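You operate a simulated robot arm through the tools that you are given. There is no shell and no other tool. Be economical: measure what you need, move in short steps, check, and stop when the job is done.

The job below is to be done with a simulated robot arm. You get a single attempt, and the scene is never put back.

Task
Close up the old brown book and put its glass weight and wedge in the brown tray.
Fine: weight off first, turn the leaf back, shut the cover; only then does the wedge go in the tray, standing; book unmoved, spine whole; leave the other wedge and the cloth weight. Set down upright: brown wedge.

Only the result counts: the job must be done as asked and must still hold three seconds after the hand-in. Knocking over, shifting, dropping, spilling or breaking anything else fails it. A push-on lid holds only when it is set on centred and level and pressed home; a screw cap is set on level and turned clockwise until tight. Flat cloth is picked up by pressing the open fingertips on it (5 to 10 N) and closing them slowly along it; thin cloth reads only 2 to 8 mm in the jaws.

Robot
A 7-joint arm with a two-finger parallel gripper on a trunk, on a base that drives. Base frame: it is fixed to the floor where the robot stands at the start and does not move with it; the origin is under the middle of the robot, x ahead of it, y to its left, z up; the surface under the hand at the start is at about z = 740. Lengths are in mm, angles in degrees, forces in N, time in s.
With the tool pointing down near the work surface it reaches from about 100 to 680 mm from the robot's upright axis, wherever it stands. Its first joint turns from -143.0 to 143.0 degrees. Places, roughly: brown cloth weight (9x5x3 cm) [700, -700, 800]; cover of the old brown book [700, -200, 900]; leaf with the white tab in the old brown book [700, -200, 900]; store tray [600, -500, 700]. Payload 3 kg.
The tool frame sits at the grasp point between the pads (the TCP): z along the fingers, y along the line on which they close. The tips reach 30 mm beyond it. Largest opening 110 mm; finger width 20, thickness 10; the body of the gripper, 48 by 112 mm, starts 55 mm behind the TCP.
Orientation is told as [roll, pitch, yaw] about the base's x, y, z axes, in that order, counted from this pose: with the fingers straight down and closing along the base's y, the tool's x points along the base's -x, its y along +y and its z along -z.

Tools
- The arm moves only by the tool servo_tool. Its argument "plan" is a list that holds one entry, the list of rows, each a list of 7 numbers: the shift along the base's x, y, z in units of 20 mm (1.0 is 20 mm), then the turn, a rotation vector about the base's x, y, z in units of 8 degrees (1.0 is 8 degrees), then the closure, from 0 (fully open) to 1 (shut). In form: [[[dx, dy, dz, wx, wy, wz, gripper], ...]]. A call has 1 to 12 rows; each row shifts and turns the commanded pose from where the row before left it. A call with a number of a shift or a turn outside -1 to 1 is refused whole. A row lasts 0.2 s, in which the tool goes at most 50 mm and 8.6 degrees; a call with a longer step from one row to the next is refused whole, and so is a gripper value outside its range. Where a pose cannot be reached the arm comes as near as it can. A force on the tool above 40 N (or 10 N above the force at the start of the call, whichever is more), or a blocked arm, ends the call early, and 0.2 s more pass. Each finger travels about 108 mm/s and halts on what it meets, pressing with about 32 N; the grip force reading is that of the motor and also rises with nothing between the fingers. The clock runs only during rows and for 0.2 s after the last one: add rows that do not move to give the fingers time. The reply holds the time, the measured pose of the TCP, the force on the tool along the base axes, the opening and the grip force, in the units named above and with some noise, with the torque about the TCP (base axes, N m) and any sound that the robot's microphone picked up.
- Cameras (640 x 400 px; columns grow to the right, rows downward): "scene" is now at [144.1, -35.8, 1693]; the picture's right is [-0.47, -0.88, -0.00], its down [-0.73, 0.38, -0.57] and it looks along [0.50, -0.27, -0.82] (base axes); focal length 261 px, centre (320, 200). "wrist" rides on the gripper at [72, 17, -103] in the tool frame; the picture's right is [-0.23, 0.97, 0.00], its down [-0.76, -0.18, -0.62] and it looks along [-0.61, -0.14, 0.78] (tool axes); focal length 222 px, centre (320, 200). There is no depth. A picture from a camera that has moved, and an enlarged one, comes with that camera's place and axes in the base frame and with its lens.
- grab_frame(camera): a new picture of that camera. The clock stands still meanwhile.
- slide_trunk(by): slides the trunk up (or, below 0, down) by that many mm; the arm and the scene camera ride with it, the base frame stays. It gives what a move gives, with no picture.
- base_move(legs): drives the robot by 1 to 6 legs, each [ahead, left, turn to the left] in mm, mm and degrees, along the robot's own axes; the way and the turn of a leg run together, so that a leg with both is an arc; at most 1500 mm and 180 degrees a leg. The arm and the cameras ride along, it lands a little off, and it stops where it bumps. It gives what a move gives.
- aim_head(pan, tilt): turns the head with the scene camera to pan (to the left, within 86 degrees either way) and tilt (down, from -29 to 69), counted from straight ahead of the robot. It gives what a move gives.
- close_up(camera, box): a new picture of the part [left, top, right, bottom] of that camera's present view, enlarged. The clock stands still meanwhile.
- hand_in(): hands the job in; it is judged then, once.

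Work in short steps. Places have to be worked out from the pictures, the camera data and where the tool is seen: move nearer, look again, correct. Check each grasp and each placing, and mend what went wrong. You have 120 turns and 82 pictures in all, those below and enlarged ones among them. Open the gripper and draw the arm clear of the work before you hand the job in, unless the task says otherwise; then end with one line.

The tools are called after "Emit:" as a command line: name --argument value ..., lists and objects as JSON in quotes. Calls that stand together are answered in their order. servo_tool: Moves the arm, as the interface text tells. Its arguments: {"type":"object","properties":{"plan":{"type":"array"}},"required":["plan"]} The other tools are called the same way: slide_trunk (by) slides the trunk up or down; base_move (legs) drives the base; aim_head (pan, tilt) turns the head that bears the scene camera; grab_frame (camera) takes a picture; close_up (camera, box) takes an enlarged picture of a part of a camera's view; hand_in () hands the job in.

At the start:

```text
time: 0.0
position: [721.2, -243.2, 1161.5]
orientation: [0.0, 0.0, 0.1]
contact_force: [-0.4, 0.3, -0.3]
ft_torque: [-0.03, 0.01, 0.0]
width: 109.9
grasp_force: 0.0
trunk travel left (down, up): [-825.0, 65.0]
robot x, y, heading: [-2.6, 0.9, -0.3]
head pan, tilt: [-27.8, 55.2]
```

scene: 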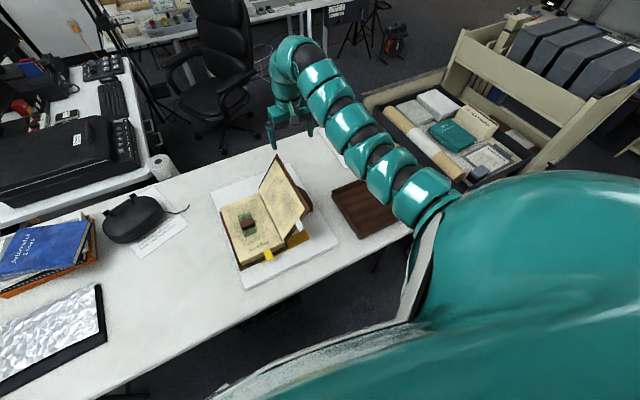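
wrist: 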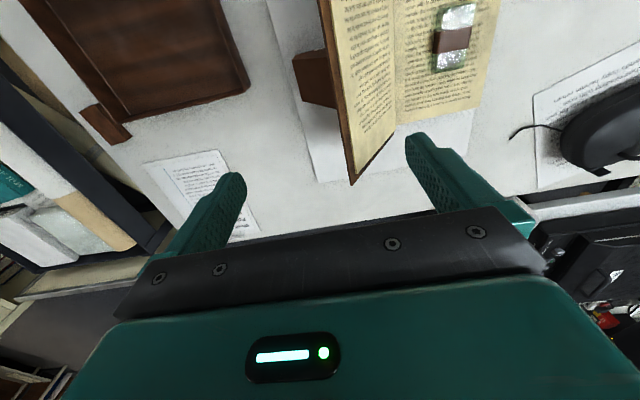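

The book lies open with a glass weight on the left page, its cover propped on a brown wedge. I'll take an enlarged look at the book and tray.

Emit:
close_up --camera "scene" --box '[200, 140, 420, 280]'

Emit:
close_up --camera "wrist" --box '[80, 0, 560, 240]'

```text
2.86 times, centred on (310, 210) of scene
camera zoom: at [144.1, -35.8, 1693.0], right [-0.47, -0.88, 0.0], down [-0.73, 0.38, -0.57], along [0.5, -0.27, -0.82], focal length 745 px, centre (349, 171)
```

zoom: 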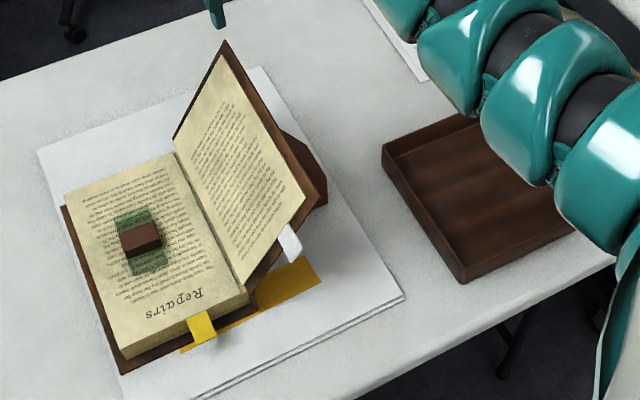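

```text
1.33 times, centred on (320, 120) of wrist
camera zoom: at [648.2, -225.9, 1264.4], right [0.23, 0.97, 0.0], down [0.76, -0.18, 0.62], along [0.61, -0.14, -0.78], focal length 296 px, centre (320, 307)
```

zoom: 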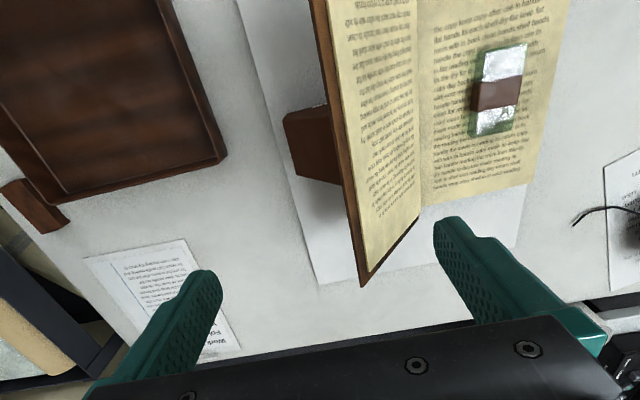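

The robot axis is too far for reaching the book with the tool down, so I need to drive nearer. First I look down to see how much room there is between the base and the table.

Emit:
aim_head --pan 0 --tilt 69

Emit:
grab_frame --camera "scene"

```text
time: 0.9
position: [720.1, -243.4, 1160.9]
orientation: [-0.1, 0.0, 0.0]
contact_force: [0.1, 0.1, -0.3]
ft_torque: [0.02, 0.03, 0.0]
width: 110.0
grasp_force: 0.1
trunk travel left (down, up): [-825.0, 65.0]
robot x, y, heading: [3.1, -0.7, -0.0]
head pan, tilt: [0.0, 68.8]
```

```text
77 pictures are left
camera scene: at [136.5, -2.3, 1677.9], right [0.0, -1.0, 0.0], down [-0.93, 0.0, -0.36], along [0.36, 0.0, -0.93], focal length 261 px, centre (320, 200)
```

scene: 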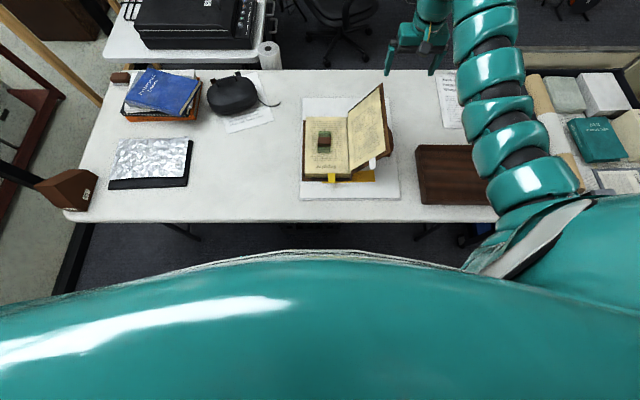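

There is a gap of roughly 120 mm or more in front. I drive 90 mm ahead and 150 mm to the right, then look again.

Emit:
base_move --legs '[[90, -150, 0]]'

Emit:
grab_frame --camera "scene"

Emit:
grab_frame --camera "wrist"

```text
time: 2.4
position: [812.0, -389.6, 1160.2]
orientation: [0.1, 0.1, -0.1]
contact_force: [0.1, -0.7, 0.0]
ft_torque: [0.04, 0.03, 0.01]
width: 109.9
grasp_force: 0.0
trunk travel left (down, up): [-825.0, 65.0]
robot x, y, heading: [90.3, -148.3, -0.2]
head pan, tilt: [0.0, 68.8]
```

```text
76 pictures are left
camera scene: at [228.7, -150.1, 1677.8], right [0.0, -1.0, 0.0], down [-0.93, 0.0, -0.36], along [0.36, 0.0, -0.93], focal length 261 px, centre (320, 200)
```

scene: 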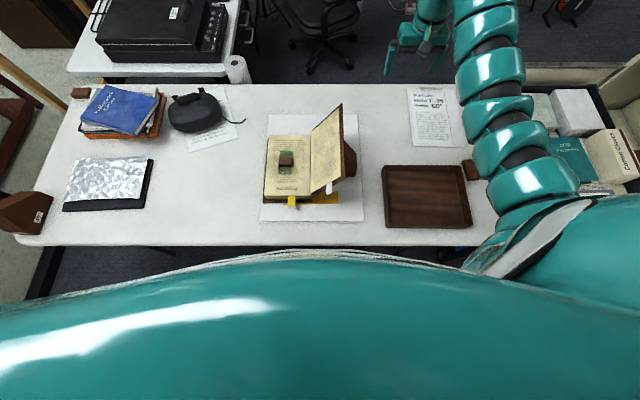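

```text
75 pictures are left
camera wrist: at [740.2, -373.5, 1263.8], right [0.23, 0.97, 0.0], down [0.76, -0.18, 0.62], along [0.61, -0.14, -0.78], focal length 222 px, centre (320, 200)
```

wrist: 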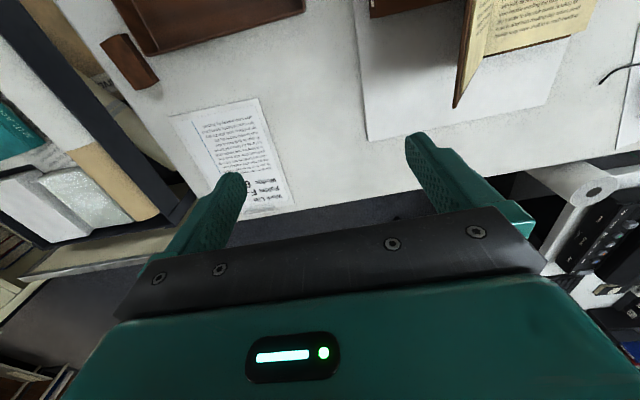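

I take an enlarged view of the book and tray from this nearer standpoint.

Emit:
close_up --camera "scene" --box '[250, 95, 370, 220]'

Emit:
close_up --camera "scene" --box '[340, 100, 500, 240]'

```text
3.20 times, centred on (310, 158) of scene
camera zoom: at [228.7, -150.1, 1677.8], right [0.0, -1.0, 0.0], down [-0.93, 0.0, -0.36], along [0.36, 0.0, -0.93], focal length 834 px, centre (352, 336)
```

zoom: 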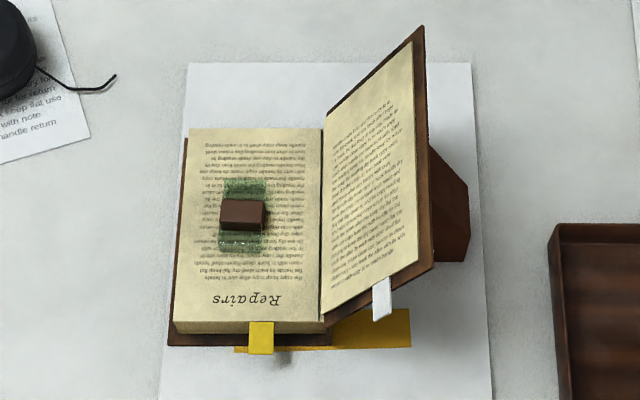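

```text
2.86 times, centred on (420, 170) of scene
camera zoom: at [228.7, -150.1, 1677.8], right [0.0, -1.0, 0.0], down [-0.93, 0.0, -0.36], along [0.36, 0.0, -0.93], focal length 745 px, centre (34, 286)
```

zoom: 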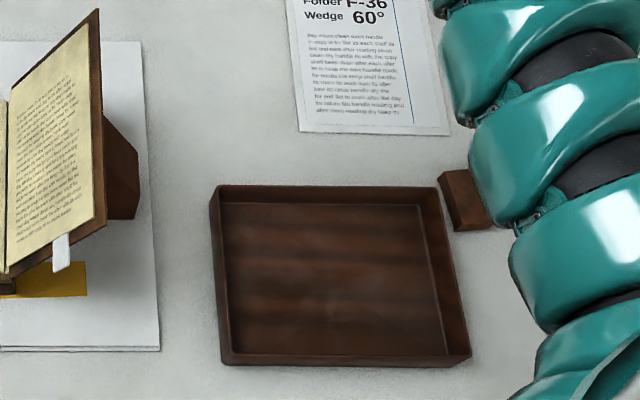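

Weight handle is at about (714, -22), spine near y = -115, cover free edge at about (y -225, z 960). I move the tool high over to a point above the weight.

Emit:
servo_tool --plan '[[[-0.5, 1, 0, 0, 0, 0, 0], [-0.5, 1, 0, 0, 0, 0, 0], [-0.5, 1, 0, 0, 0, 0, 0], [-0.5, 1, 0, 0, 0, 0, 0], [-0.5, 1, 0, 0, 0, 0, 0], [-0.5, 1, 0, 0, 0, 0, 0], [-0.5, 1, 0, 0, 0, 0, 0], [-0.5, 1, 0, 0, 0, 0, 0], [-0.5, 1, 0, 0, 0, 0, 0], [-0.4, 1, 0, 0, 0, 0, 0], [0, 1, 0, 0, 0, 0, 0], [0, 1, 0, 0, 0, 0, 0]]]'

Emit:
servo_tool --plan '[[[0, 1, 0, 0, 0, 0, 0], [0, 1, 0, 0, 0, 0, 0], [0, 1, 0, 0, 0, 0, 0], [0, 1, -0.5, 0, 0, 0, 0], [0, 1, -1, 0, 0, 0, 0], [0, 1, -1, 0, 0, 0, 0], [0, 0.4, -1, 0, 0, 0, 0], [0, 0, -1, 0, 0, 0, 0], [0, 0, -1, 0, 0, 0, 0], [0, 0, -1, 0, 0, 0, 0], [0, 0, -1, 0, 0, 0, 0], [0, 0, -1, 0, 0, 0, 0]]]'

Emit:
grab_frame --camera "wrist"

Emit:
grab_frame --camera "scene"

```text
time: 5.0
position: [806.4, -329.2, 1161.7]
orientation: [0.0, -0.1, 0.0]
contact_force: [0.5, -0.1, -0.2]
ft_torque: [0.01, -0.02, -0.04]
width: 110.2
grasp_force: 0.2
out of reach, approached as far as the arm can: row 2, 3, 4, 5, 6, 7, 8, 9, 10, 11
trunk travel left (down, up): [-825.0, 65.0]
robot x, y, heading: [90.9, -146.7, -0.1]
head pan, tilt: [0.0, 68.8]
```

```text
time: 7.6
position: [806.7, -200.1, 990.2]
orientation: [0.0, 0.1, -0.1]
contact_force: [-0.1, 0.4, -0.7]
ft_torque: [-0.02, 0.02, 0.0]
width: 110.1
grasp_force: 0.0
trunk travel left (down, up): [-825.0, 65.0]
robot x, y, heading: [91.3, -148.0, 0.1]
head pan, tilt: [0.0, 68.8]
```

```text
72 pictures are left
camera wrist: at [734.4, -183.0, 1094.1], right [0.23, 0.97, 0.0], down [0.76, -0.18, 0.62], along [0.61, -0.14, -0.78], focal length 222 px, centre (320, 200)
```

wrist: 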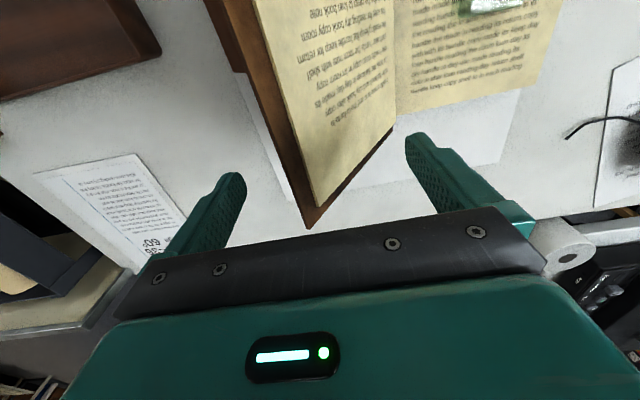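

```text
71 pictures are left
camera scene: at [228.1, -148.8, 1677.8], right [0.0, -1.0, 0.0], down [-0.93, 0.0, -0.36], along [0.36, 0.0, -0.93], focal length 261 px, centre (320, 200)
```

scene: 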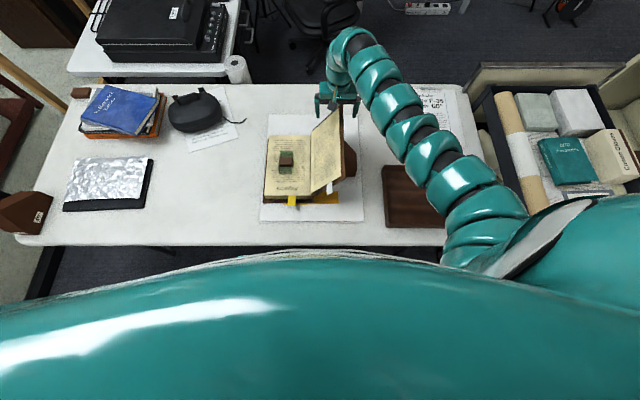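

The tool stopped short and is near the cover's top corner, so I first rise, then go in toward the weight in short rows.

Emit:
servo_tool --plan '[[[0, 0, 1, 0, 0, 0, 0], [0, 0, 1, 0, 0, 0, 0], [0, 0, 1, 0, 0, 0, 0], [0, 0, 1, 0, 0, 0, 0], [0, 1, 0, 0, 0, 0, 0], [0, 1, 0, 0, 0, 0, 0], [0, 1, 0, 0, 0, 0, 0], [0, 1, 0, 0, 0, 0, 0], [-1, 1, 0, 0, 0, 0, 0], [-1, 1, 0, 0, 0, 0, 0], [-1, 1, 0, 0, 0, 0, 0], [-1, 1, 0, 0, 0, 0, 0]]]'

```text
time: 10.2
position: [725.2, -40.1, 1072.1]
orientation: [0.1, 0.0, 0.0]
contact_force: [0.3, 0.4, 0.1]
ft_torque: [-0.02, -0.05, -0.03]
width: 109.8
grasp_force: 0.0
trunk travel left (down, up): [-825.0, 65.0]
robot x, y, heading: [91.2, -146.9, -0.1]
head pan, tilt: [0.0, 68.8]
```

Reached. I shift over the weight and go down to z ≈ 950 to look with the wrist camera.

Emit:
servo_tool --plan '[[[-0.55, 0.9, 0, 0, 0, 0, 0], [0, 0, -1, 0, 0, 0, 0], [0, 0, -1, 0, 0, 0, 0], [0, 0, -1, 0, 0, 0, 0], [0, 0, -1, 0, 0, 0, 0], [0, 0, -1, 0, 0, 0, 0], [0, 0, -1, 0, 0, 0, 0]]]'

Emit:
grab_frame --camera "wrist"

Emit:
close_up --camera "scene" --box '[230, 60, 390, 220]'

```text
time: 11.8
position: [716.4, -22.0, 951.0]
orientation: [-0.1, 0.0, 0.0]
contact_force: [-0.6, -0.4, 0.5]
ft_torque: [0.0, 0.03, 0.02]
width: 110.0
grasp_force: 0.1
trunk travel left (down, up): [-825.0, 65.0]
robot x, y, heading: [90.1, -149.1, 0.1]
head pan, tilt: [0.0, 68.8]
```

```text
70 pictures are left
camera wrist: at [644.3, -6.2, 1054.7], right [0.23, 0.97, 0.0], down [0.76, -0.18, 0.62], along [0.61, -0.14, -0.78], focal length 222 px, centre (320, 200)
```

wrist: 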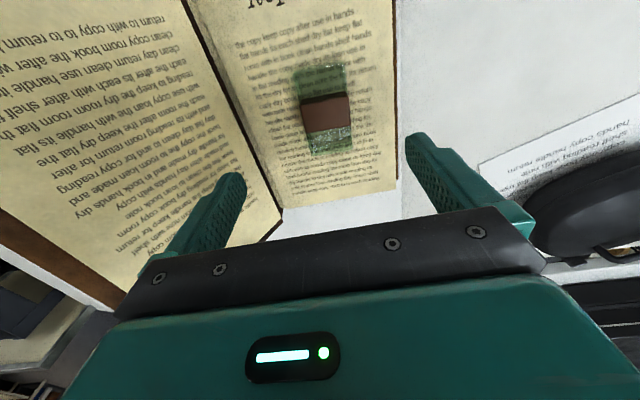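

```text
2.50 times, centred on (310, 140) of scene
camera zoom: at [228.0, -148.6, 1677.8], right [0.0, -1.0, 0.0], down [-0.93, 0.0, -0.36], along [0.36, 0.0, -0.93], focal length 652 px, centre (345, 350)
```

zoom: 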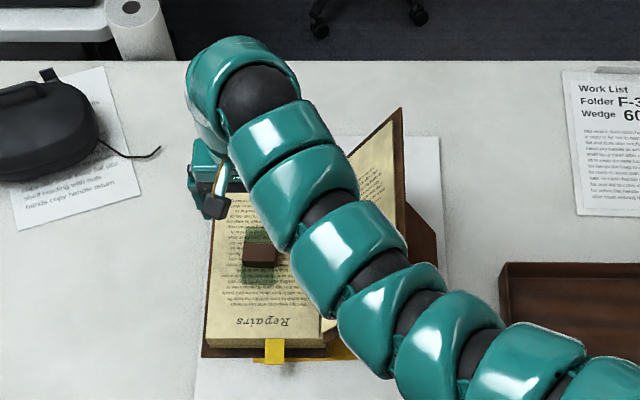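

The strap's centre triangulates to about (718, -18, 815). I descend to tips at about z ≈ 798, straddling the weight, and look.

Emit:
servo_tool --plan '[[[0.1, 0.2, -1, 0, 0, 0, 0], [0, 0, -1, 0, 0, 0, 0], [0, 0, -1, 0, 0, 0, 0], [0, 0, -1, 0, 0, 0, 0], [0, 0, -1, 0, 0, 0, 0], [0, 0, -1, 0, 0, 0, 0], [0, 0, 0, 0, 0, 0, 0]]]'

Emit:
grab_frame --camera "wrist"

```text
time: 13.4
position: [718.1, -16.9, 831.6]
orientation: [-0.1, 0.1, 0.0]
contact_force: [0.5, -0.1, -0.1]
ft_torque: [-0.01, -0.04, -0.02]
width: 110.1
grasp_force: 0.1
trunk travel left (down, up): [-825.0, 65.0]
robot x, y, heading: [90.4, -144.9, -0.1]
head pan, tilt: [0.0, 68.8]
```

```text
68 pictures are left
camera wrist: at [646.6, -0.2, 935.0], right [0.23, 0.97, 0.0], down [0.76, -0.18, 0.62], along [0.61, -0.14, -0.78], focal length 222 px, centre (320, 200)
```

wrist: 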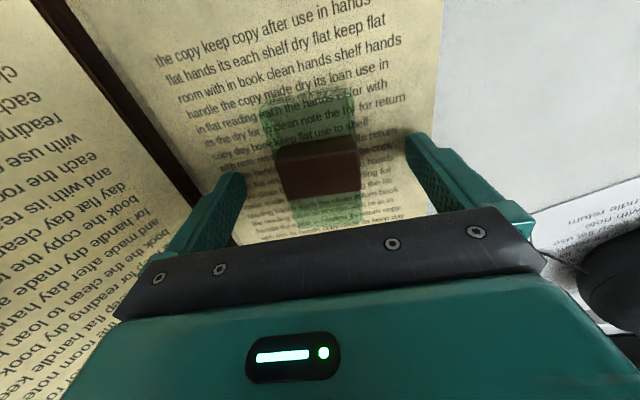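

The weight is well centred between the fingers (strap about (720, -17)). I lower gently by about 14 mm more to check for page contact.

Emit:
servo_tool --plan '[[[0.1, 0, -0.2, 0, 0, 0, 0], [0, 0, -0.2, 0, 0, 0, 0], [0, 0, -0.2, 0, 0, 0, 0], [0, 0, -0.1, 0, 0, 0, 0], [0, 0, 0, 0, 0, 0, 0]]]'

Emit:
close_up --camera "wrist" --box '[160, 80, 480, 260]'

```text
time: 14.2
position: [720.5, -17.8, 826.0]
orientation: [0.0, -0.4, 0.0]
contact_force: [-9.2, -4.4, 28.8]
ft_torque: [-1.83, 0.42, -0.47]
width: 109.7
grasp_force: 0.1
trunk travel left (down, up): [-825.0, 65.0]
robot x, y, heading: [93.5, -142.4, -0.0]
head pan, tilt: [0.0, 68.8]
stopped in row 3: the force on the tool passed its limit at 45 N (the readings are from after the stop); the commanded pose is now the measured one
```

```text
2.00 times, centred on (320, 170) of wrist
camera zoom: at [648.0, -0.9, 929.0], right [0.23, 0.97, 0.0], down [0.76, -0.18, 0.63], along [0.61, -0.14, -0.78], focal length 444 px, centre (320, 260)
```

zoom: 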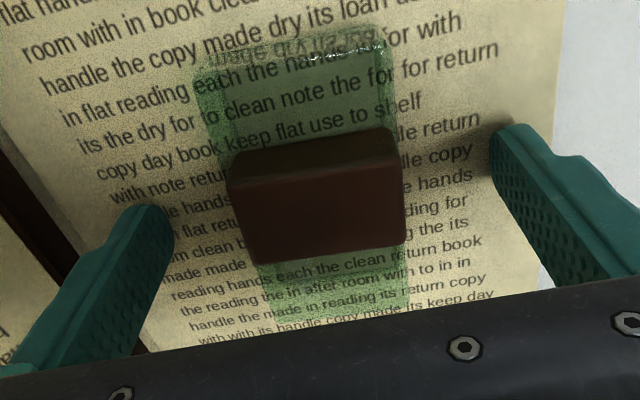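

The page is at z ≈ 796 (tips touching). I raise 6 mm and close on the strap.

Emit:
servo_tool --plan '[[[0, 0, 0.3, 0, 0, 0, 0], [0, 0, 0, 0, 0, 0, 0], [0, 0, 0, 0, 0, 0, 0.35], [0, 0, 0, 0, 0, 0, 0.45], [0, 0, 0, 0, 0, 0, 0.55], [0, 0, 0, 0, 0, 0, 0.7], [0, 0, 0, 0, 0, 0, 0.7], [0, 0, 0, 0, 0, 0, 0.7]]]'

Emit:
close_up --camera "wrist" --box '[160, 80, 480, 260]'

```text
time: 16.0
position: [723.5, -17.0, 829.7]
orientation: [0.0, -0.3, 0.0]
contact_force: [0.7, -0.4, 0.4]
ft_torque: [-0.04, 0.04, -0.04]
width: 49.4
grasp_force: 32.2
trunk travel left (down, up): [-825.0, 65.0]
robot x, y, heading: [90.7, -147.8, 0.0]
head pan, tilt: [0.0, 68.8]
```

```text
2.00 times, centred on (320, 170) of wrist
camera zoom: at [650.5, -0.6, 932.3], right [0.23, 0.97, 0.0], down [0.76, -0.18, 0.63], along [0.61, -0.14, -0.78], focal length 444 px, centre (320, 260)
```

zoom: 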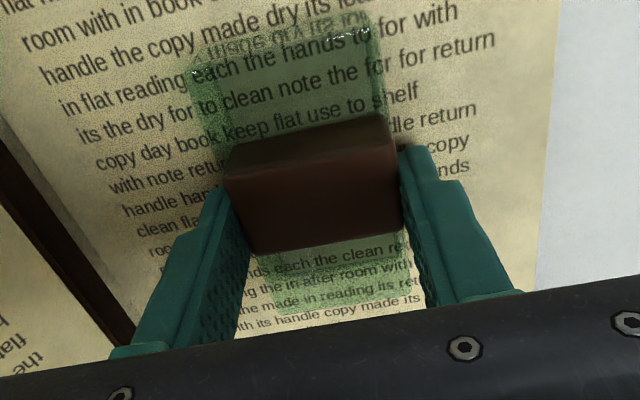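

Grip is firm at 49 mm. I lift the weight straight up 240 mm.

Emit:
servo_tool --plan '[[[0, 0, 0.5, 0, 0, 0, 0.7], [0, 0, 1, 0, 0, 0, 0.7], [0, 0, 1, 0, 0, 0, 0.7], [0, 0, 1, 0, 0, 0, 0.7], [0, 0, 1, 0, 0, 0, 0.7], [0, 0, 1, 0, 0, 0, 0.7], [0, 0, 1, 0, 0, 0, 0.7], [0, 0, 1, 0, 0, 0, 0.7], [0, 0, 1, 0, 0, 0, 0.7], [-1, 0, 1, 0, 0, 0, 0.7], [-1, 0, 1, 0, 0, 0, 0.7], [-1, 0, 1, 0, 0, 0, 0.7]]]'

Emit:
grab_frame --camera "wrist"

```text
time: 18.6
position: [677.6, -13.5, 1039.9]
orientation: [0.0, -0.5, 0.0]
contact_force: [0.6, 0.3, 0.2]
ft_torque: [0.01, 0.01, 0.01]
width: 33.0
grasp_force: 0.0
out of reach, approached as far as the arm can: row 12
trunk travel left (down, up): [-825.0, 65.0]
robot x, y, heading: [89.7, -147.2, -0.1]
head pan, tilt: [0.0, 68.8]
```

```text
65 pictures are left
camera wrist: at [603.8, 3.9, 1143.6], right [0.23, 0.97, 0.0], down [0.76, -0.18, 0.63], along [0.61, -0.14, -0.78], focal length 222 px, centre (320, 200)
```

wrist: 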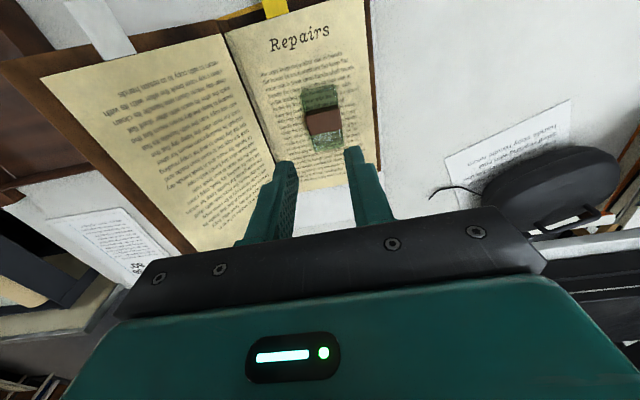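

The weight slipped out: the fingers gripped the smooth glass sides rather than the handle. I look closely at the weight's form.

Emit:
close_up --camera "wrist" --box '[280, 70, 370, 160]'

Emit:
close_up --camera "scene" --box '[260, 120, 350, 220]'

```text
4.44 times, centred on (325, 115) of wrist
camera zoom: at [603.8, 3.9, 1143.6], right [0.23, 0.97, 0.0], down [0.76, -0.18, 0.63], along [0.61, -0.14, -0.78], focal length 987 px, centre (298, 578)
```

zoom: 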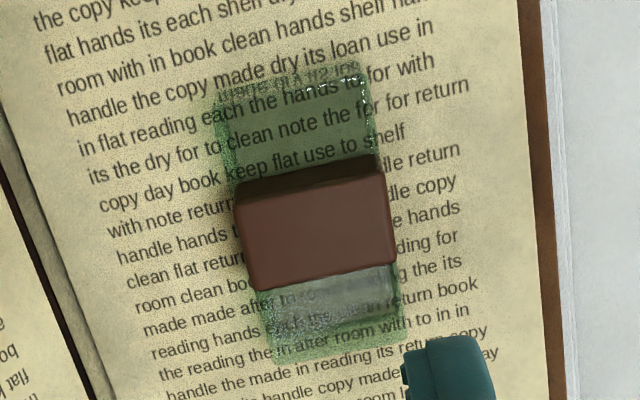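

```text
4.00 times, centred on (305, 170) of scene
camera zoom: at [228.2, -148.4, 1677.8], right [0.0, -1.0, 0.0], down [-0.93, 0.0, -0.36], along [0.36, 0.0, -0.93], focal length 1042 px, centre (380, 320)
```

zoom: 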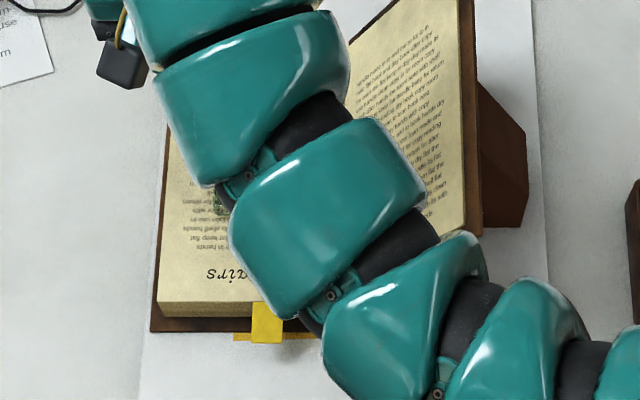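

The handle is narrower than the glass, so it must be gripped by its faces along x. I turn the tool by -90° about z above the weight, opening the fingers.

Emit:
servo_tool --plan '[[[0.3, 0, 0, 0, 0, -0.94, 0], [0.3, 0, 0, 0, 0, -0.94, 0], [0.3, 0, 0, 0, 0, -0.94, 0], [0.3, 0, -0.5, 0, 0, -0.94, 0], [0.3, 0, -0.5, 0, 0, -0.94, 0], [0.2, 0, -0.5, 0, 0, -0.94, 0], [0.2, 0, -0.5, 0, 0, -0.94, 0], [0.2, 0, -0.5, 0, 0, -0.94, 0], [0, 0, -0.5, 0, 0, -0.94, 0], [0, 0, -0.5, 0, 0, -0.94, 0], [0, 0, -0.5, 0, 0, -0.94, 0], [0, 0, -0.5, 0, 0, -0.92, 0]]]'

Emit:
grab_frame --camera "wrist"

```text
time: 21.2
position: [718.6, -13.8, 950.6]
orientation: [0.0, -0.2, -90.3]
contact_force: [0.5, 0.1, -0.8]
ft_torque: [0.0, 0.0, -0.02]
width: 109.9
grasp_force: 0.1
trunk travel left (down, up): [-825.0, 65.0]
robot x, y, heading: [90.5, -148.1, 0.0]
head pan, tilt: [0.0, 68.8]
```

```text
62 pictures are left
camera wrist: at [736.1, 60.2, 1053.5], right [0.97, -0.23, 0.0], down [-0.18, -0.76, 0.63], along [-0.14, -0.61, -0.78], focal length 222 px, centre (320, 200)
```

wrist: 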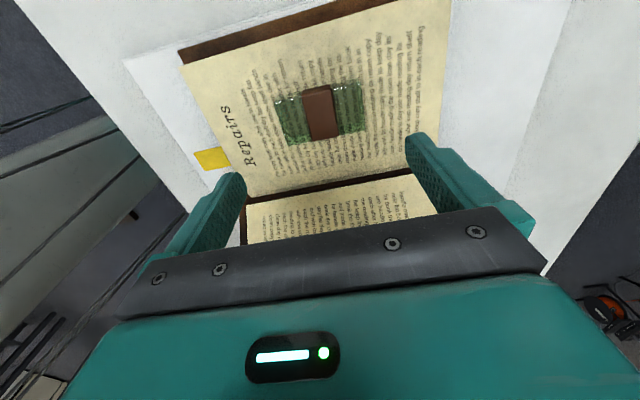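

The handle is at about (721, -13), across the fingers now. I descend to just above the handle's top and look.

Emit:
servo_tool --plan '[[[0.1, 0, -1, 0, 0, 0, 0], [0, 0, -1, 0, 0, 0, 0], [0, 0, -1, 0, 0, 0, 0], [0, 0, -1, 0, 0, 0, 0], [0, 0, -0.7, 0, 0, 0, 0], [0, 0, -0.4, 0, 0, 0, 0], [0, 0, 0, 0, 0, 0, 0]]]'

Emit:
close_up --camera "wrist" --box '[160, 80, 480, 260]'

```text
time: 22.8
position: [721.0, -12.1, 847.4]
orientation: [0.0, -0.3, -90.1]
contact_force: [-0.1, 0.7, 0.1]
ft_torque: [0.01, 0.02, -0.04]
width: 110.0
grasp_force: 0.1
trunk travel left (down, up): [-825.0, 65.0]
robot x, y, heading: [92.0, -147.0, -0.1]
head pan, tilt: [0.0, 68.8]
```

```text
2.00 times, centred on (320, 170) of wrist
camera zoom: at [738.1, 60.9, 950.9], right [0.97, -0.23, 0.0], down [-0.18, -0.76, 0.63], along [-0.14, -0.61, -0.78], focal length 444 px, centre (320, 260)
```

zoom: 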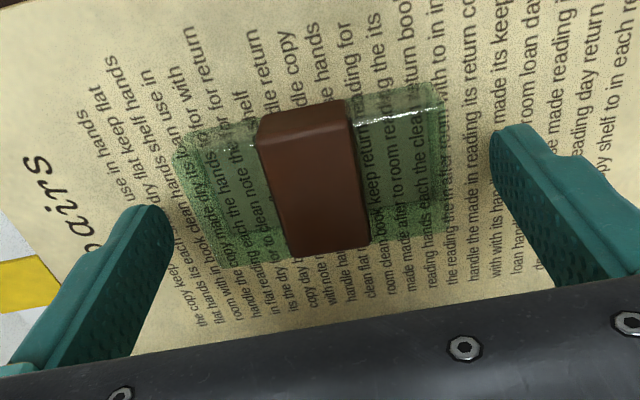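

The handle stands proud of the glass. I narrow the jaws to about 52 mm and go down slowly until the tips touch the glass top.

Emit:
servo_tool --plan '[[[-0.05, 0.1, 0, 0, 0, 0, 0.3], [0, 0, 0, 0, 0, 0, 0.53], [0, 0, 0, 0, 0, 0, 0.53], [0, 0, -0.1, 0, 0, 0, 0.53], [0, 0, -0.1, 0, 0, 0, 0.53], [0, 0, -0.1, 0, 0, 0, 0.53], [0, 0, 0, 0, 0, 0, 0.53]]]'

Emit:
close_up --camera "wrist" --box '[160, 80, 480, 260]'

```text
time: 24.4
position: [720.1, -9.8, 844.7]
orientation: [0.3, -0.2, -90.1]
contact_force: [2.9, 3.0, 22.2]
ft_torque: [0.15, -0.1, -0.21]
width: 90.1
grasp_force: 31.9
trunk travel left (down, up): [-825.0, 65.0]
robot x, y, heading: [88.8, -148.1, 0.0]
head pan, tilt: [0.0, 68.8]
```

```text
2.00 times, centred on (320, 170) of wrist
camera zoom: at [736.7, 62.5, 947.4], right [0.97, -0.23, 0.01], down [-0.18, -0.76, 0.63], along [-0.14, -0.61, -0.78], focal length 444 px, centre (320, 260)
```

zoom: 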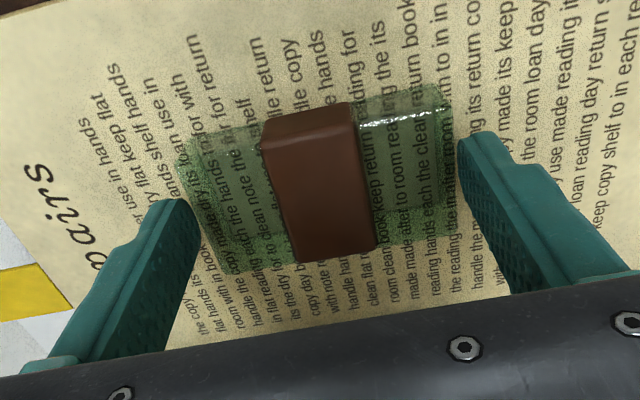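

The jaws are on the glass ends (90 mm), so the glass top is higher than I thought. I open, rise, then narrow above the glass and descend again.

Emit:
servo_tool --plan '[[[0, 0, 0, 0, 0, 0, 0], [0, 0, 0, 0, 0, 0, 0], [0, 0, 0.5, 0, 0, 0, 0], [0, 0, 0.6, 0, 0, 0, 0], [0, 0, 0, 0, 0, 0, 0], [0, 0, 0, 0, 0, 0, 0.3], [0, 0, 0, 0, 0, 0, 0.48], [0, 0, 0, 0, 0, 0, 0.48], [0, 0, 0, 0, 0, 0, 0.48]]]'

Emit:
close_up --camera "wrist" --box '[160, 80, 480, 260]'

```text
time: 26.4
position: [720.6, -10.8, 864.4]
orientation: [0.0, -0.3, -90.1]
contact_force: [-0.3, 0.8, 0.0]
ft_torque: [-0.02, 0.02, -0.02]
width: 57.2
grasp_force: 0.1
trunk travel left (down, up): [-825.0, 65.0]
robot x, y, heading: [89.9, -148.4, 0.0]
head pan, tilt: [0.0, 68.8]
```

```text
2.00 times, centred on (320, 170) of wrist
camera zoom: at [737.1, 62.3, 966.9], right [0.97, -0.23, 0.0], down [-0.18, -0.76, 0.63], along [-0.14, -0.61, -0.78], focal length 444 px, centre (320, 260)
```

zoom: 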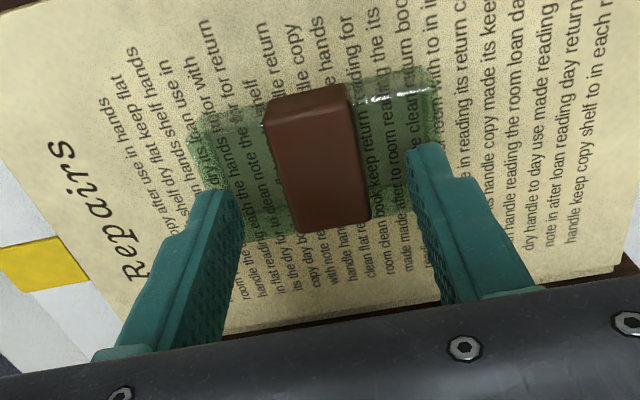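

Comparing tips and handle directly, the offset is only about 3 mm in y. I correct that and go down in 2 mm steps to find the glass top.

Emit:
servo_tool --plan '[[[0.05, 0.15, 0, 0, 0, 0, 0.48], [0, 0, -0.15, 0, 0, 0, 0.48], [0, 0, -0.15, 0, 0, 0, 0.48], [0, 0, -0.15, 0, 0, 0, 0.48], [0, 0, -0.1, 0, 0, 0, 0.48], [0, 0, 0, 0, 0, 0, 0.48]]]'

Emit:
close_up --camera "wrist" --box '[160, 80, 480, 260]'

```text
time: 27.8
position: [721.3, -7.7, 852.5]
orientation: [0.0, -0.2, -90.1]
contact_force: [-0.1, 0.4, -0.4]
ft_torque: [0.0, 0.01, 0.0]
width: 57.3
grasp_force: 0.2
trunk travel left (down, up): [-825.0, 65.0]
robot x, y, heading: [89.5, -144.4, 0.0]
head pan, tilt: [0.0, 68.8]
```

```text
2.00 times, centred on (320, 170) of wrist
camera zoom: at [737.9, 65.5, 956.3], right [0.97, -0.23, 0.0], down [-0.18, -0.76, 0.63], along [-0.14, -0.61, -0.78], focal length 444 px, centre (320, 260)
```

zoom: 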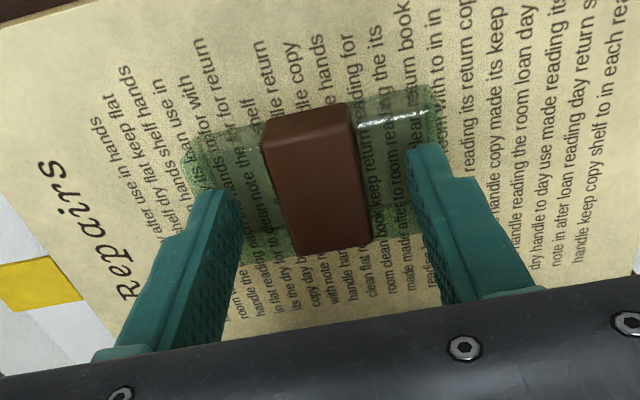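

Still free at tips ≈ 822 and centred. I keep lowering in small steps.

Emit:
servo_tool --plan '[[[0, 0, -0.1, 0, 0, 0, 0.48], [0, 0, -0.1, 0, 0, 0, 0.48], [0, 0, -0.1, 0, 0, 0, 0.48], [0, 0, 0, 0, 0, 0, 0.48]]]'

```text
time: 28.8
position: [720.3, -8.5, 849.2]
orientation: [0.1, -0.4, -90.1]
contact_force: [0.3, -0.3, 7.4]
ft_torque: [-0.01, 0.2, 0.04]
width: 57.2
grasp_force: 0.1
trunk travel left (down, up): [-825.0, 65.0]
robot x, y, heading: [92.3, -143.8, 0.1]
head pan, tilt: [0.0, 68.8]
```

Contact (7 N): glass top is at tips z ≈ 819. I rise 3 mm and close on the handle.

Emit:
servo_tool --plan '[[[0, 0, 0.2, 0, 0, 0, 0.48], [0, 0, 0, 0, 0, 0, 0.6], [0, 0, 0, 0, 0, 0, 0.75], [0, 0, 0, 0, 0, 0, 0.9], [0, 0, 0, 0, 0, 0, 0.9], [0, 0, 0, 0, 0, 0, 0.9], [0, 0, 0, 0, 0, 0, 0.9]]]'

Emit:
servo_tool --plan '[[[0, 0, 0.5, 0, 0, 0, 0.9], [0, 0, 0.5, 0, 0, 0, 0.9], [0, 0, 0.5, 0, 0, 0, 0.9], [0, 0, 0.5, 0, 0, 0, 0.9], [0, 0, 0, 0, 0, 0, 0.9]]]'

Emit:
close_up --camera "wrist" --box '[160, 80, 480, 260]'

```text
time: 30.4
position: [720.8, -8.5, 851.3]
orientation: [0.0, -0.2, -90.1]
contact_force: [0.3, 1.3, 0.3]
ft_torque: [0.0, -0.02, -0.01]
width: 10.9
grasp_force: 0.0
trunk travel left (down, up): [-825.0, 65.0]
robot x, y, heading: [90.4, -146.7, 0.2]
head pan, tilt: [0.0, 68.8]
```

```text
time: 31.6
position: [722.2, -8.0, 890.9]
orientation: [0.1, -0.3, -90.1]
contact_force: [-0.1, -0.1, -0.1]
ft_torque: [-0.01, 0.02, 0.0]
width: 11.0
grasp_force: 0.0
trunk travel left (down, up): [-825.0, 65.0]
robot x, y, heading: [89.3, -147.9, 0.2]
head pan, tilt: [0.0, 68.8]
```

```text
2.00 times, centred on (320, 170) of wrist
camera zoom: at [739.0, 65.6, 994.6], right [0.97, -0.23, 0.0], down [-0.18, -0.76, 0.63], along [-0.14, -0.61, -0.78], focal length 444 px, centre (320, 260)
```

zoom: 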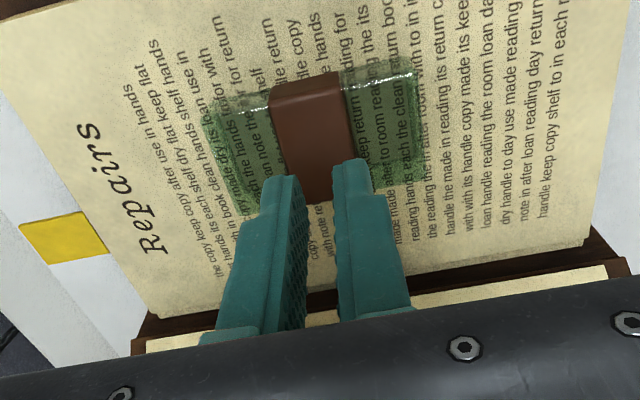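

The fingers closed on nothing at tips ≈ 821, so the handle hardly stands above the glass. I take an oblique look from the scene camera.

Emit:
close_up --camera "scene" --box '[255, 120, 355, 220]'

Emit:
close_up --camera "wrist" --box '[250, 90, 380, 180]'

```text
4.00 times, centred on (305, 170) of scene
camera zoom: at [227.9, -148.7, 1677.8], right [0.0, -1.0, 0.0], down [-0.93, 0.0, -0.36], along [0.36, 0.0, -0.93], focal length 1042 px, centre (380, 320)
```

zoom: 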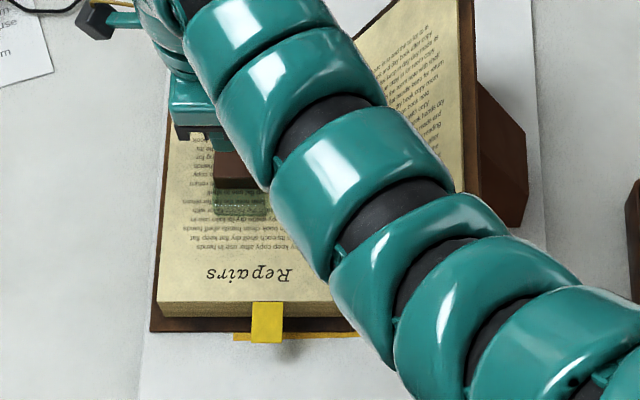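

```text
4.44 times, centred on (315, 135) of wrist
camera zoom: at [739.0, 65.6, 994.6], right [0.97, -0.23, 0.0], down [-0.18, -0.76, 0.63], along [-0.14, -0.61, -0.78], focal length 987 px, centre (342, 489)
```

zoom: 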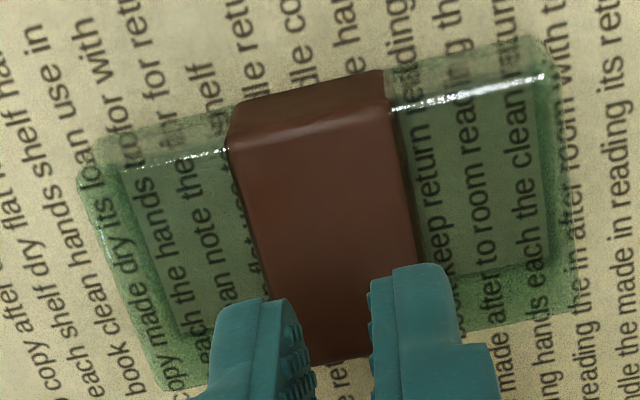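

It is a leather band wrapped flush round the glass, so the y-wise grip on the band was right; it needs a deeper grip and a slow lift. I turn back +90° and open.

Emit:
servo_tool --plan '[[[0, 0, 0.3, 0, 0, 0.94, 0.5], [0, 0, 0, 0, 0, 0.94, 0], [0, 0, 0, 0, 0, 0.94, 0], [0, 0, 0, 0, 0, 0.94, 0], [0, 0, 0, 0, 0, 0.94, 0], [-0.1, 0, 0, 0, 0, 0.94, 0], [0, 0, 0, 0, 0, 0.94, 0], [0, 0, 0, 0, 0, 0.94, 0], [0, 0, -0.5, 0, 0, 0.94, 0], [0, 0, -0.5, 0, 0, 0.94, 0], [0, 0, -0.5, 0, 0, 0.94, 0], [0, 0, -0.5, 0, 0, 0.92, 0]]]'

Emit:
close_up --camera "wrist" --box '[160, 80, 480, 260]'

```text
time: 34.2
position: [720.2, -7.4, 857.3]
orientation: [0.1, -0.3, 0.1]
contact_force: [-0.1, 1.0, 0.3]
ft_torque: [0.01, 0.01, 0.02]
width: 110.1
grasp_force: 0.2
trunk travel left (down, up): [-825.0, 65.0]
robot x, y, heading: [90.9, -146.4, -0.0]
head pan, tilt: [0.0, 68.8]
```

```text
2.00 times, centred on (320, 170) of wrist
camera zoom: at [647.1, 9.4, 960.7], right [0.23, 0.97, 0.0], down [0.76, -0.18, 0.63], along [0.61, -0.14, -0.78], focal length 444 px, centre (320, 260)
```

zoom: 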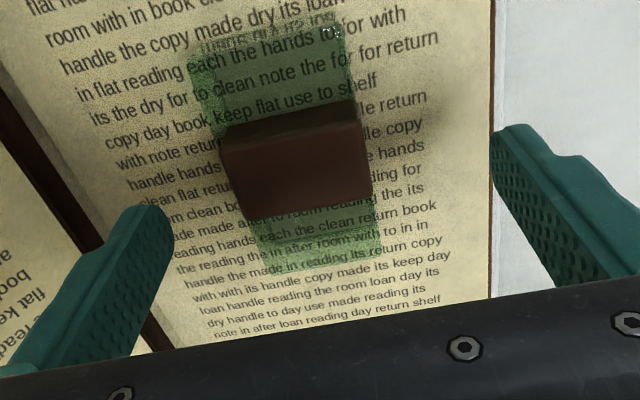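

I centre at x ≈ 716, y ≈ -10 and descend to just above the page (TCP z ≈ 828), then close fully.

Emit:
servo_tool --plan '[[[-0.2, -0.15, -0.5, 0, 0, 0, 0], [0, 0, -0.5, 0, 0, 0, 0], [0, 0, -0.2, 0, 0, 0, 0], [0, 0, -0.2, 0, 0, 0, 0], [0, 0, -0.05, 0, 0, 0, 0], [0, 0, 0, 0, 0, 0, 0.3], [0, 0, 0, 0, 0, 0, 0.5], [0, 0, 0, 0, 0, 0, 0.6], [0, 0, 0, 0, 0, 0, 1], [0, 0, 0, 0, 0, 0, 1], [0, 0, 0, 0, 0, 0, 1], [0, 0, 0, 0, 0, 0, 1]]]'

Emit:
servo_tool --plan '[[[0, 0, 0.1, 0, 0, 0, 1], [0, 0, 0.1, 0, 0, 0, 1], [0, 0, 0.2, 0, 0, 0, 1], [0, 0, 0.2, 0, 0, 0, 1], [0, 0, 0, 0, 0, 0, 1]]]'

Emit:
close_up --camera "wrist" --box '[160, 80, 480, 260]'

```text
time: 36.8
position: [716.6, -10.7, 828.7]
orientation: [0.0, -0.4, 0.1]
contact_force: [1.1, 0.3, 2.0]
ft_torque: [-0.08, -0.01, -0.01]
width: 49.5
grasp_force: 32.0
trunk travel left (down, up): [-825.0, 65.0]
robot x, y, heading: [90.7, -144.1, -0.0]
head pan, tilt: [0.0, 68.8]
```

```text
time: 38.0
position: [714.2, -10.5, 839.0]
orientation: [0.0, -0.3, -0.1]
contact_force: [0.7, 0.0, -2.9]
ft_torque: [0.03, 0.05, 0.02]
width: 49.6
grasp_force: 32.1
trunk travel left (down, up): [-825.0, 65.0]
robot x, y, heading: [89.0, -143.1, 0.3]
head pan, tilt: [0.0, 68.8]
```

```text
2.00 times, centred on (320, 170) of wrist
camera zoom: at [641.7, 6.5, 943.1], right [0.23, 0.97, 0.0], down [0.76, -0.18, 0.63], along [0.61, -0.14, -0.78], focal length 444 px, centre (320, 260)
```

zoom: 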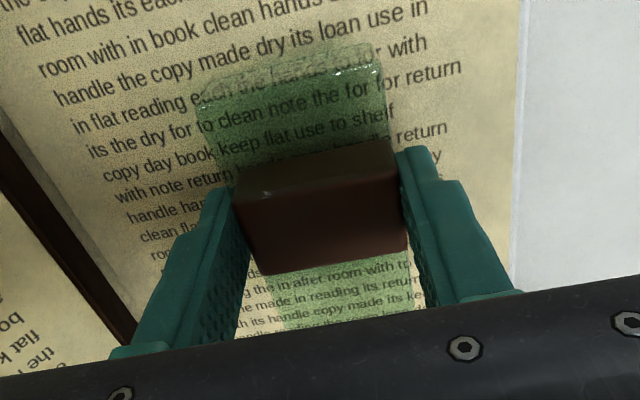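

The weight is held (≈ 3 N, width 49.6). I lift slowly further.

Emit:
servo_tool --plan '[[[0, 0, 0.4, 0, 0, 0, 1], [0, 0, 0.5, 0, 0, 0, 1], [0, 0, 0.6, 0, 0, 0, 1], [0, 0, 0.7, 0, 0, 0, 1], [0, 0, 0.7, 0, 0, 0, 1], [0, 0, 0.7, 0, 0, 0, 1], [0, 0, 0.7, 0, 0, 0, 1], [0, 0, 0.7, 0, 0, 0, 1], [0, 0, 0.7, 0, 0, 0, 1], [0, 0, 0.6, 0, 0, 0, 1], [0, 0, 0.4, 0, 0, 0, 1], [0, 0, 0, 0, 0, 0, 1]]]'

Emit:
grab_frame --camera "wrist"

```text
time: 40.6
position: [714.7, -10.5, 975.2]
orientation: [-0.1, -0.4, 0.0]
contact_force: [0.3, 0.3, -2.3]
ft_torque: [-0.02, -0.01, -0.04]
width: 49.4
grasp_force: 32.0
trunk travel left (down, up): [-825.0, 65.0]
robot x, y, heading: [90.9, -149.1, -0.1]
head pan, tilt: [0.0, 68.8]
```

```text
52 pictures are left
camera wrist: at [642.3, 6.3, 1077.7], right [0.23, 0.97, 0.0], down [0.76, -0.18, 0.63], along [0.61, -0.14, -0.78], focal length 222 px, centre (320, 200)
```

wrist: 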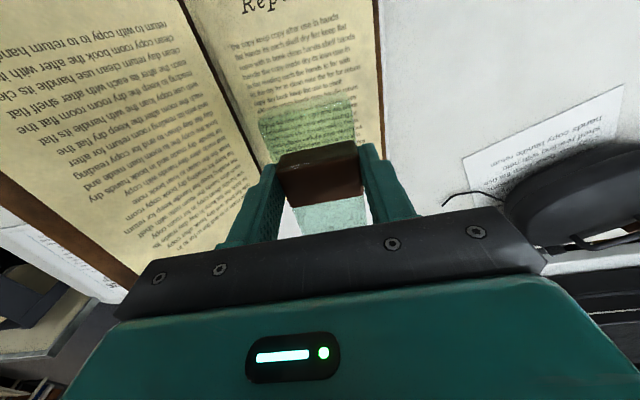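

Held firmly. I take the weight round the near side of the book: first back to x ≈ 500.

Emit:
servo_tool --plan '[[[-0.5, 0, 0, 0, 0, 0, 1], [-0.8, 0, 0, 0, 0, 0, 1], [-1, 0, 0, 0, 0, 0, 1], [-1, 0, 0, 0, 0, 0, 1], [-1, 0, 0, 0, 0, 0, 1], [-1, 0, 0, 0, 0, 0, 1], [-1, 0, 0, 0, 0, 0, 1], [-1, 0, 0, 0, 0, 0, 1], [-1, 0, 0, 0, 0, 0, 1], [-1, 0, 0, 0, 0, 0, 1], [-1, 0, 0, 0, 0, 0, 1], [-0.5, 0, 0, 0, 0, 0, 1]]]'

Emit:
servo_tool --plan '[[[0, -0.5, 0, 0, 0, 0, 1], [0, -1, 0, 0, 0, 0, 1], [0, -1, 0, 0, 0, 0, 1], [0, -1, 0, 0, 0, 0, 1], [0, -1, 0, 0, 0, 0, 1], [0, -1, 0, 0, 0, 0, 1], [0, -1, 0, 0, 0, 0, 1], [0, -1, 0, 0, 0, 0, 1], [0, -1, 0, 0, 0, 0, 1], [0, -1, 0, 0, 0, 0, 1], [0, -1, 0, 0, 0, 0, 1], [0, -1, 0, 0, 0, 0, 1]]]'

```text
time: 43.2
position: [499.6, -11.4, 973.2]
orientation: [0.0, -0.3, 0.0]
contact_force: [0.0, 0.7, -2.0]
ft_torque: [0.01, 0.06, 0.03]
width: 49.6
grasp_force: 32.1
trunk travel left (down, up): [-825.0, 65.0]
robot x, y, heading: [89.9, -145.9, 0.3]
head pan, tilt: [0.0, 68.8]
```

```text
time: 45.8
position: [498.4, -200.7, 973.8]
orientation: [-0.2, -0.2, 0.0]
contact_force: [0.8, -1.2, -2.1]
ft_torque: [0.04, 0.0, -0.01]
width: 49.7
grasp_force: 31.8
out of reach, approached as far as the arm can: row 10, 11, 12
trunk travel left (down, up): [-825.0, 65.0]
robot x, y, heading: [91.0, -144.6, -0.0]
head pan, tilt: [0.0, 68.8]
```

The arm is near its folding limit here, so I lower to about z ≈ 910 and go on in -y.

Emit:
servo_tool --plan '[[[0, 0, -1, 0, 0, 0, 1], [0, 0, -1, 0, 0, 0, 1], [0, 0, -1, 0, 0, 0, 1], [0, -1, 0, 0, 0, 0, 1], [0, -1, 0, 0, 0, 0, 1], [0, -1, 0, 0, 0, 0, 1], [0, -1, 0, 0, 0, 0, 1], [0, -1, 0, 0, 0, 0, 1], [0, -1, 0, 0, 0, 0, 1], [0, -1, 0, 0, 0, 0, 1], [0, -1, 0, 0, 0, 0, 1], [0, -1, 0, 0, 0, 0, 1]]]'

```text
time: 48.4
position: [499.8, -381.4, 913.9]
orientation: [0.0, -0.3, 0.1]
contact_force: [-0.4, 0.0, -2.9]
ft_torque: [0.0, 0.03, 0.01]
width: 49.8
grasp_force: 32.3
trunk travel left (down, up): [-825.0, 65.0]
robot x, y, heading: [89.6, -144.0, 0.1]
head pan, tilt: [0.0, 68.8]
```

Working. I continue to above the tray at about (570, -590).

Emit:
servo_tool --plan '[[[0.3, -1, 0, 0, 0, 0, 1], [0.3, -1, 0, 0, 0, 0, 1], [0.3, -1, 0, 0, 0, 0, 1], [0.4, -1, 0, 0, 0, 0, 1], [0.4, -1, 0, 0, 0, 0, 1], [0.4, -1, 0, 0, 0, 0, 1], [0.4, -1, 0, 0, 0, 0, 1], [0.4, -1, -0.5, 0, 0, 0, 1], [0.4, -1, -0.5, 0, 0, 0, 1], [0.2, -1, -0.5, 0, 0, 0, 1], [0, -0.4, -0.5, 0, 0, 0, 1], [0, 0, 0, 0, 0, 0, 1]]]'

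Emit:
grab_frame --camera "wrist"

Emit:
close_up --camera "scene" --box '[250, 90, 500, 250]'

```text
time: 51.0
position: [570.4, -589.7, 872.8]
orientation: [0.0, -0.3, 0.0]
contact_force: [0.4, -1.0, -2.9]
ft_torque: [-0.02, -0.02, 0.0]
width: 49.8
grasp_force: 31.8
trunk travel left (down, up): [-825.0, 65.0]
robot x, y, heading: [89.4, -144.1, 0.3]
head pan, tilt: [0.0, 68.8]
```

```text
51 pictures are left
camera wrist: at [497.3, -572.8, 975.6], right [0.23, 0.97, 0.0], down [0.76, -0.18, 0.63], along [0.61, -0.14, -0.78], focal length 222 px, centre (320, 200)
```

wrist: 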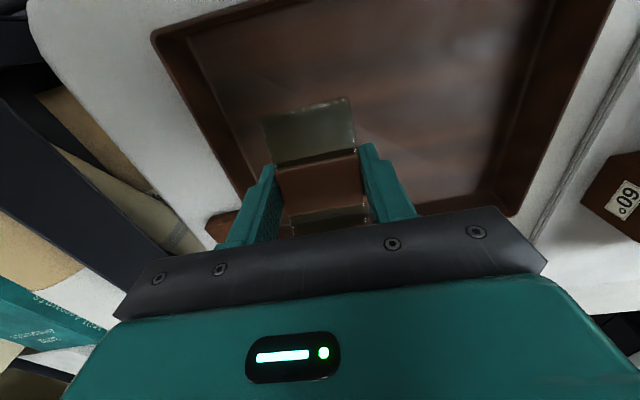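

```text
2.50 times, centred on (375, 170) of scene
camera zoom: at [228.0, -149.0, 1677.8], right [0.0, -1.0, 0.0], down [-0.93, 0.0, -0.36], along [0.36, 0.0, -0.93], focal length 652 px, centre (182, 275)
```

zoom: 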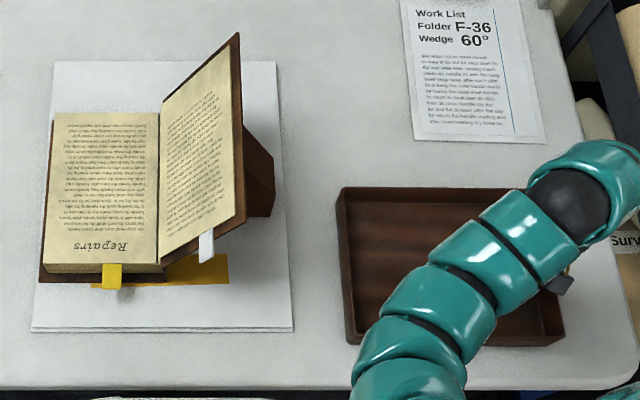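

The weight hangs over the tray's interior. I lower to TCP ≈ 800 and then in small steps until contact.

Emit:
servo_tool --plan '[[[0, 0, -1, 0, 0, 0, 1], [0, 0, -1, 0, 0, 0, 1], [0, 0, -1, 0, 0, 0, 1], [0, 0, -0.5, 0, 0, 0, 1], [0, 0, -0.15, 0, 0, 0, 1], [0, 0, -0.15, 0, 0, 0, 1], [0, 0, -0.1, 0, 0, 0, 1], [0, 0, 0, 0, 0, 0, 1]]]'

```text
time: 52.8
position: [567.5, -588.9, 795.7]
orientation: [0.0, -0.3, 0.0]
contact_force: [-0.3, 0.2, -2.0]
ft_torque: [0.02, 0.05, 0.04]
width: 49.8
grasp_force: 32.0
trunk travel left (down, up): [-825.0, 65.0]
robot x, y, heading: [90.6, -145.2, -0.2]
head pan, tilt: [0.0, 68.8]
```

Emit:
servo_tool --plan '[[[0, 0, -0.1, 0, 0, 0, 1], [0, 0, -0.1, 0, 0, 0, 1], [0, 0, -0.1, 0, 0, 0, 1], [0, 0, 0, 0, 0, 0, 1]]]'

```text
time: 53.8
position: [569.2, -588.8, 790.1]
orientation: [0.0, -0.3, -0.1]
contact_force: [0.6, 0.6, -1.8]
ft_torque: [-0.01, 0.01, 0.01]
width: 49.7
grasp_force: 32.0
trunk travel left (down, up): [-825.0, 65.0]
robot x, y, heading: [89.2, -146.5, 0.2]
head pan, tilt: [0.0, 68.8]
```

No contact yet; I step on down.

Emit:
servo_tool --plan '[[[0, 0, -0.1, 0, 0, 0, 1], [0, 0, -0.1, 0, 0, 0, 1], [0, 0, -0.1, 0, 0, 0, 1], [0, 0, 0, 0, 0, 0, 1]]]'

```text
time: 54.8
position: [569.8, -587.1, 783.6]
orientation: [0.0, -0.2, 0.0]
contact_force: [0.8, -0.1, -2.9]
ft_torque: [0.03, 0.02, 0.05]
width: 49.7
grasp_force: 31.8
trunk travel left (down, up): [-825.0, 65.0]
robot x, y, heading: [89.0, -146.0, -0.0]
head pan, tilt: [0.0, 68.8]
```

Emit:
servo_tool --plan '[[[0, 0, -0.1, 0, 0, 0, 1], [0, 0, -0.1, 0, 0, 0, 1], [0, 0, -0.1, 0, 0, 0, 1], [0, 0, 0, 0, 0, 0, 1]]]'

```text
time: 55.8
position: [570.1, -588.3, 779.8]
orientation: [-0.1, -0.5, 0.0]
contact_force: [4.4, 0.4, 16.8]
ft_torque: [0.11, 0.54, -0.02]
width: 49.5
grasp_force: 31.5
trunk travel left (down, up): [-825.0, 65.0]
robot x, y, heading: [90.8, -148.4, -0.1]
head pan, tilt: [0.0, 68.8]
```

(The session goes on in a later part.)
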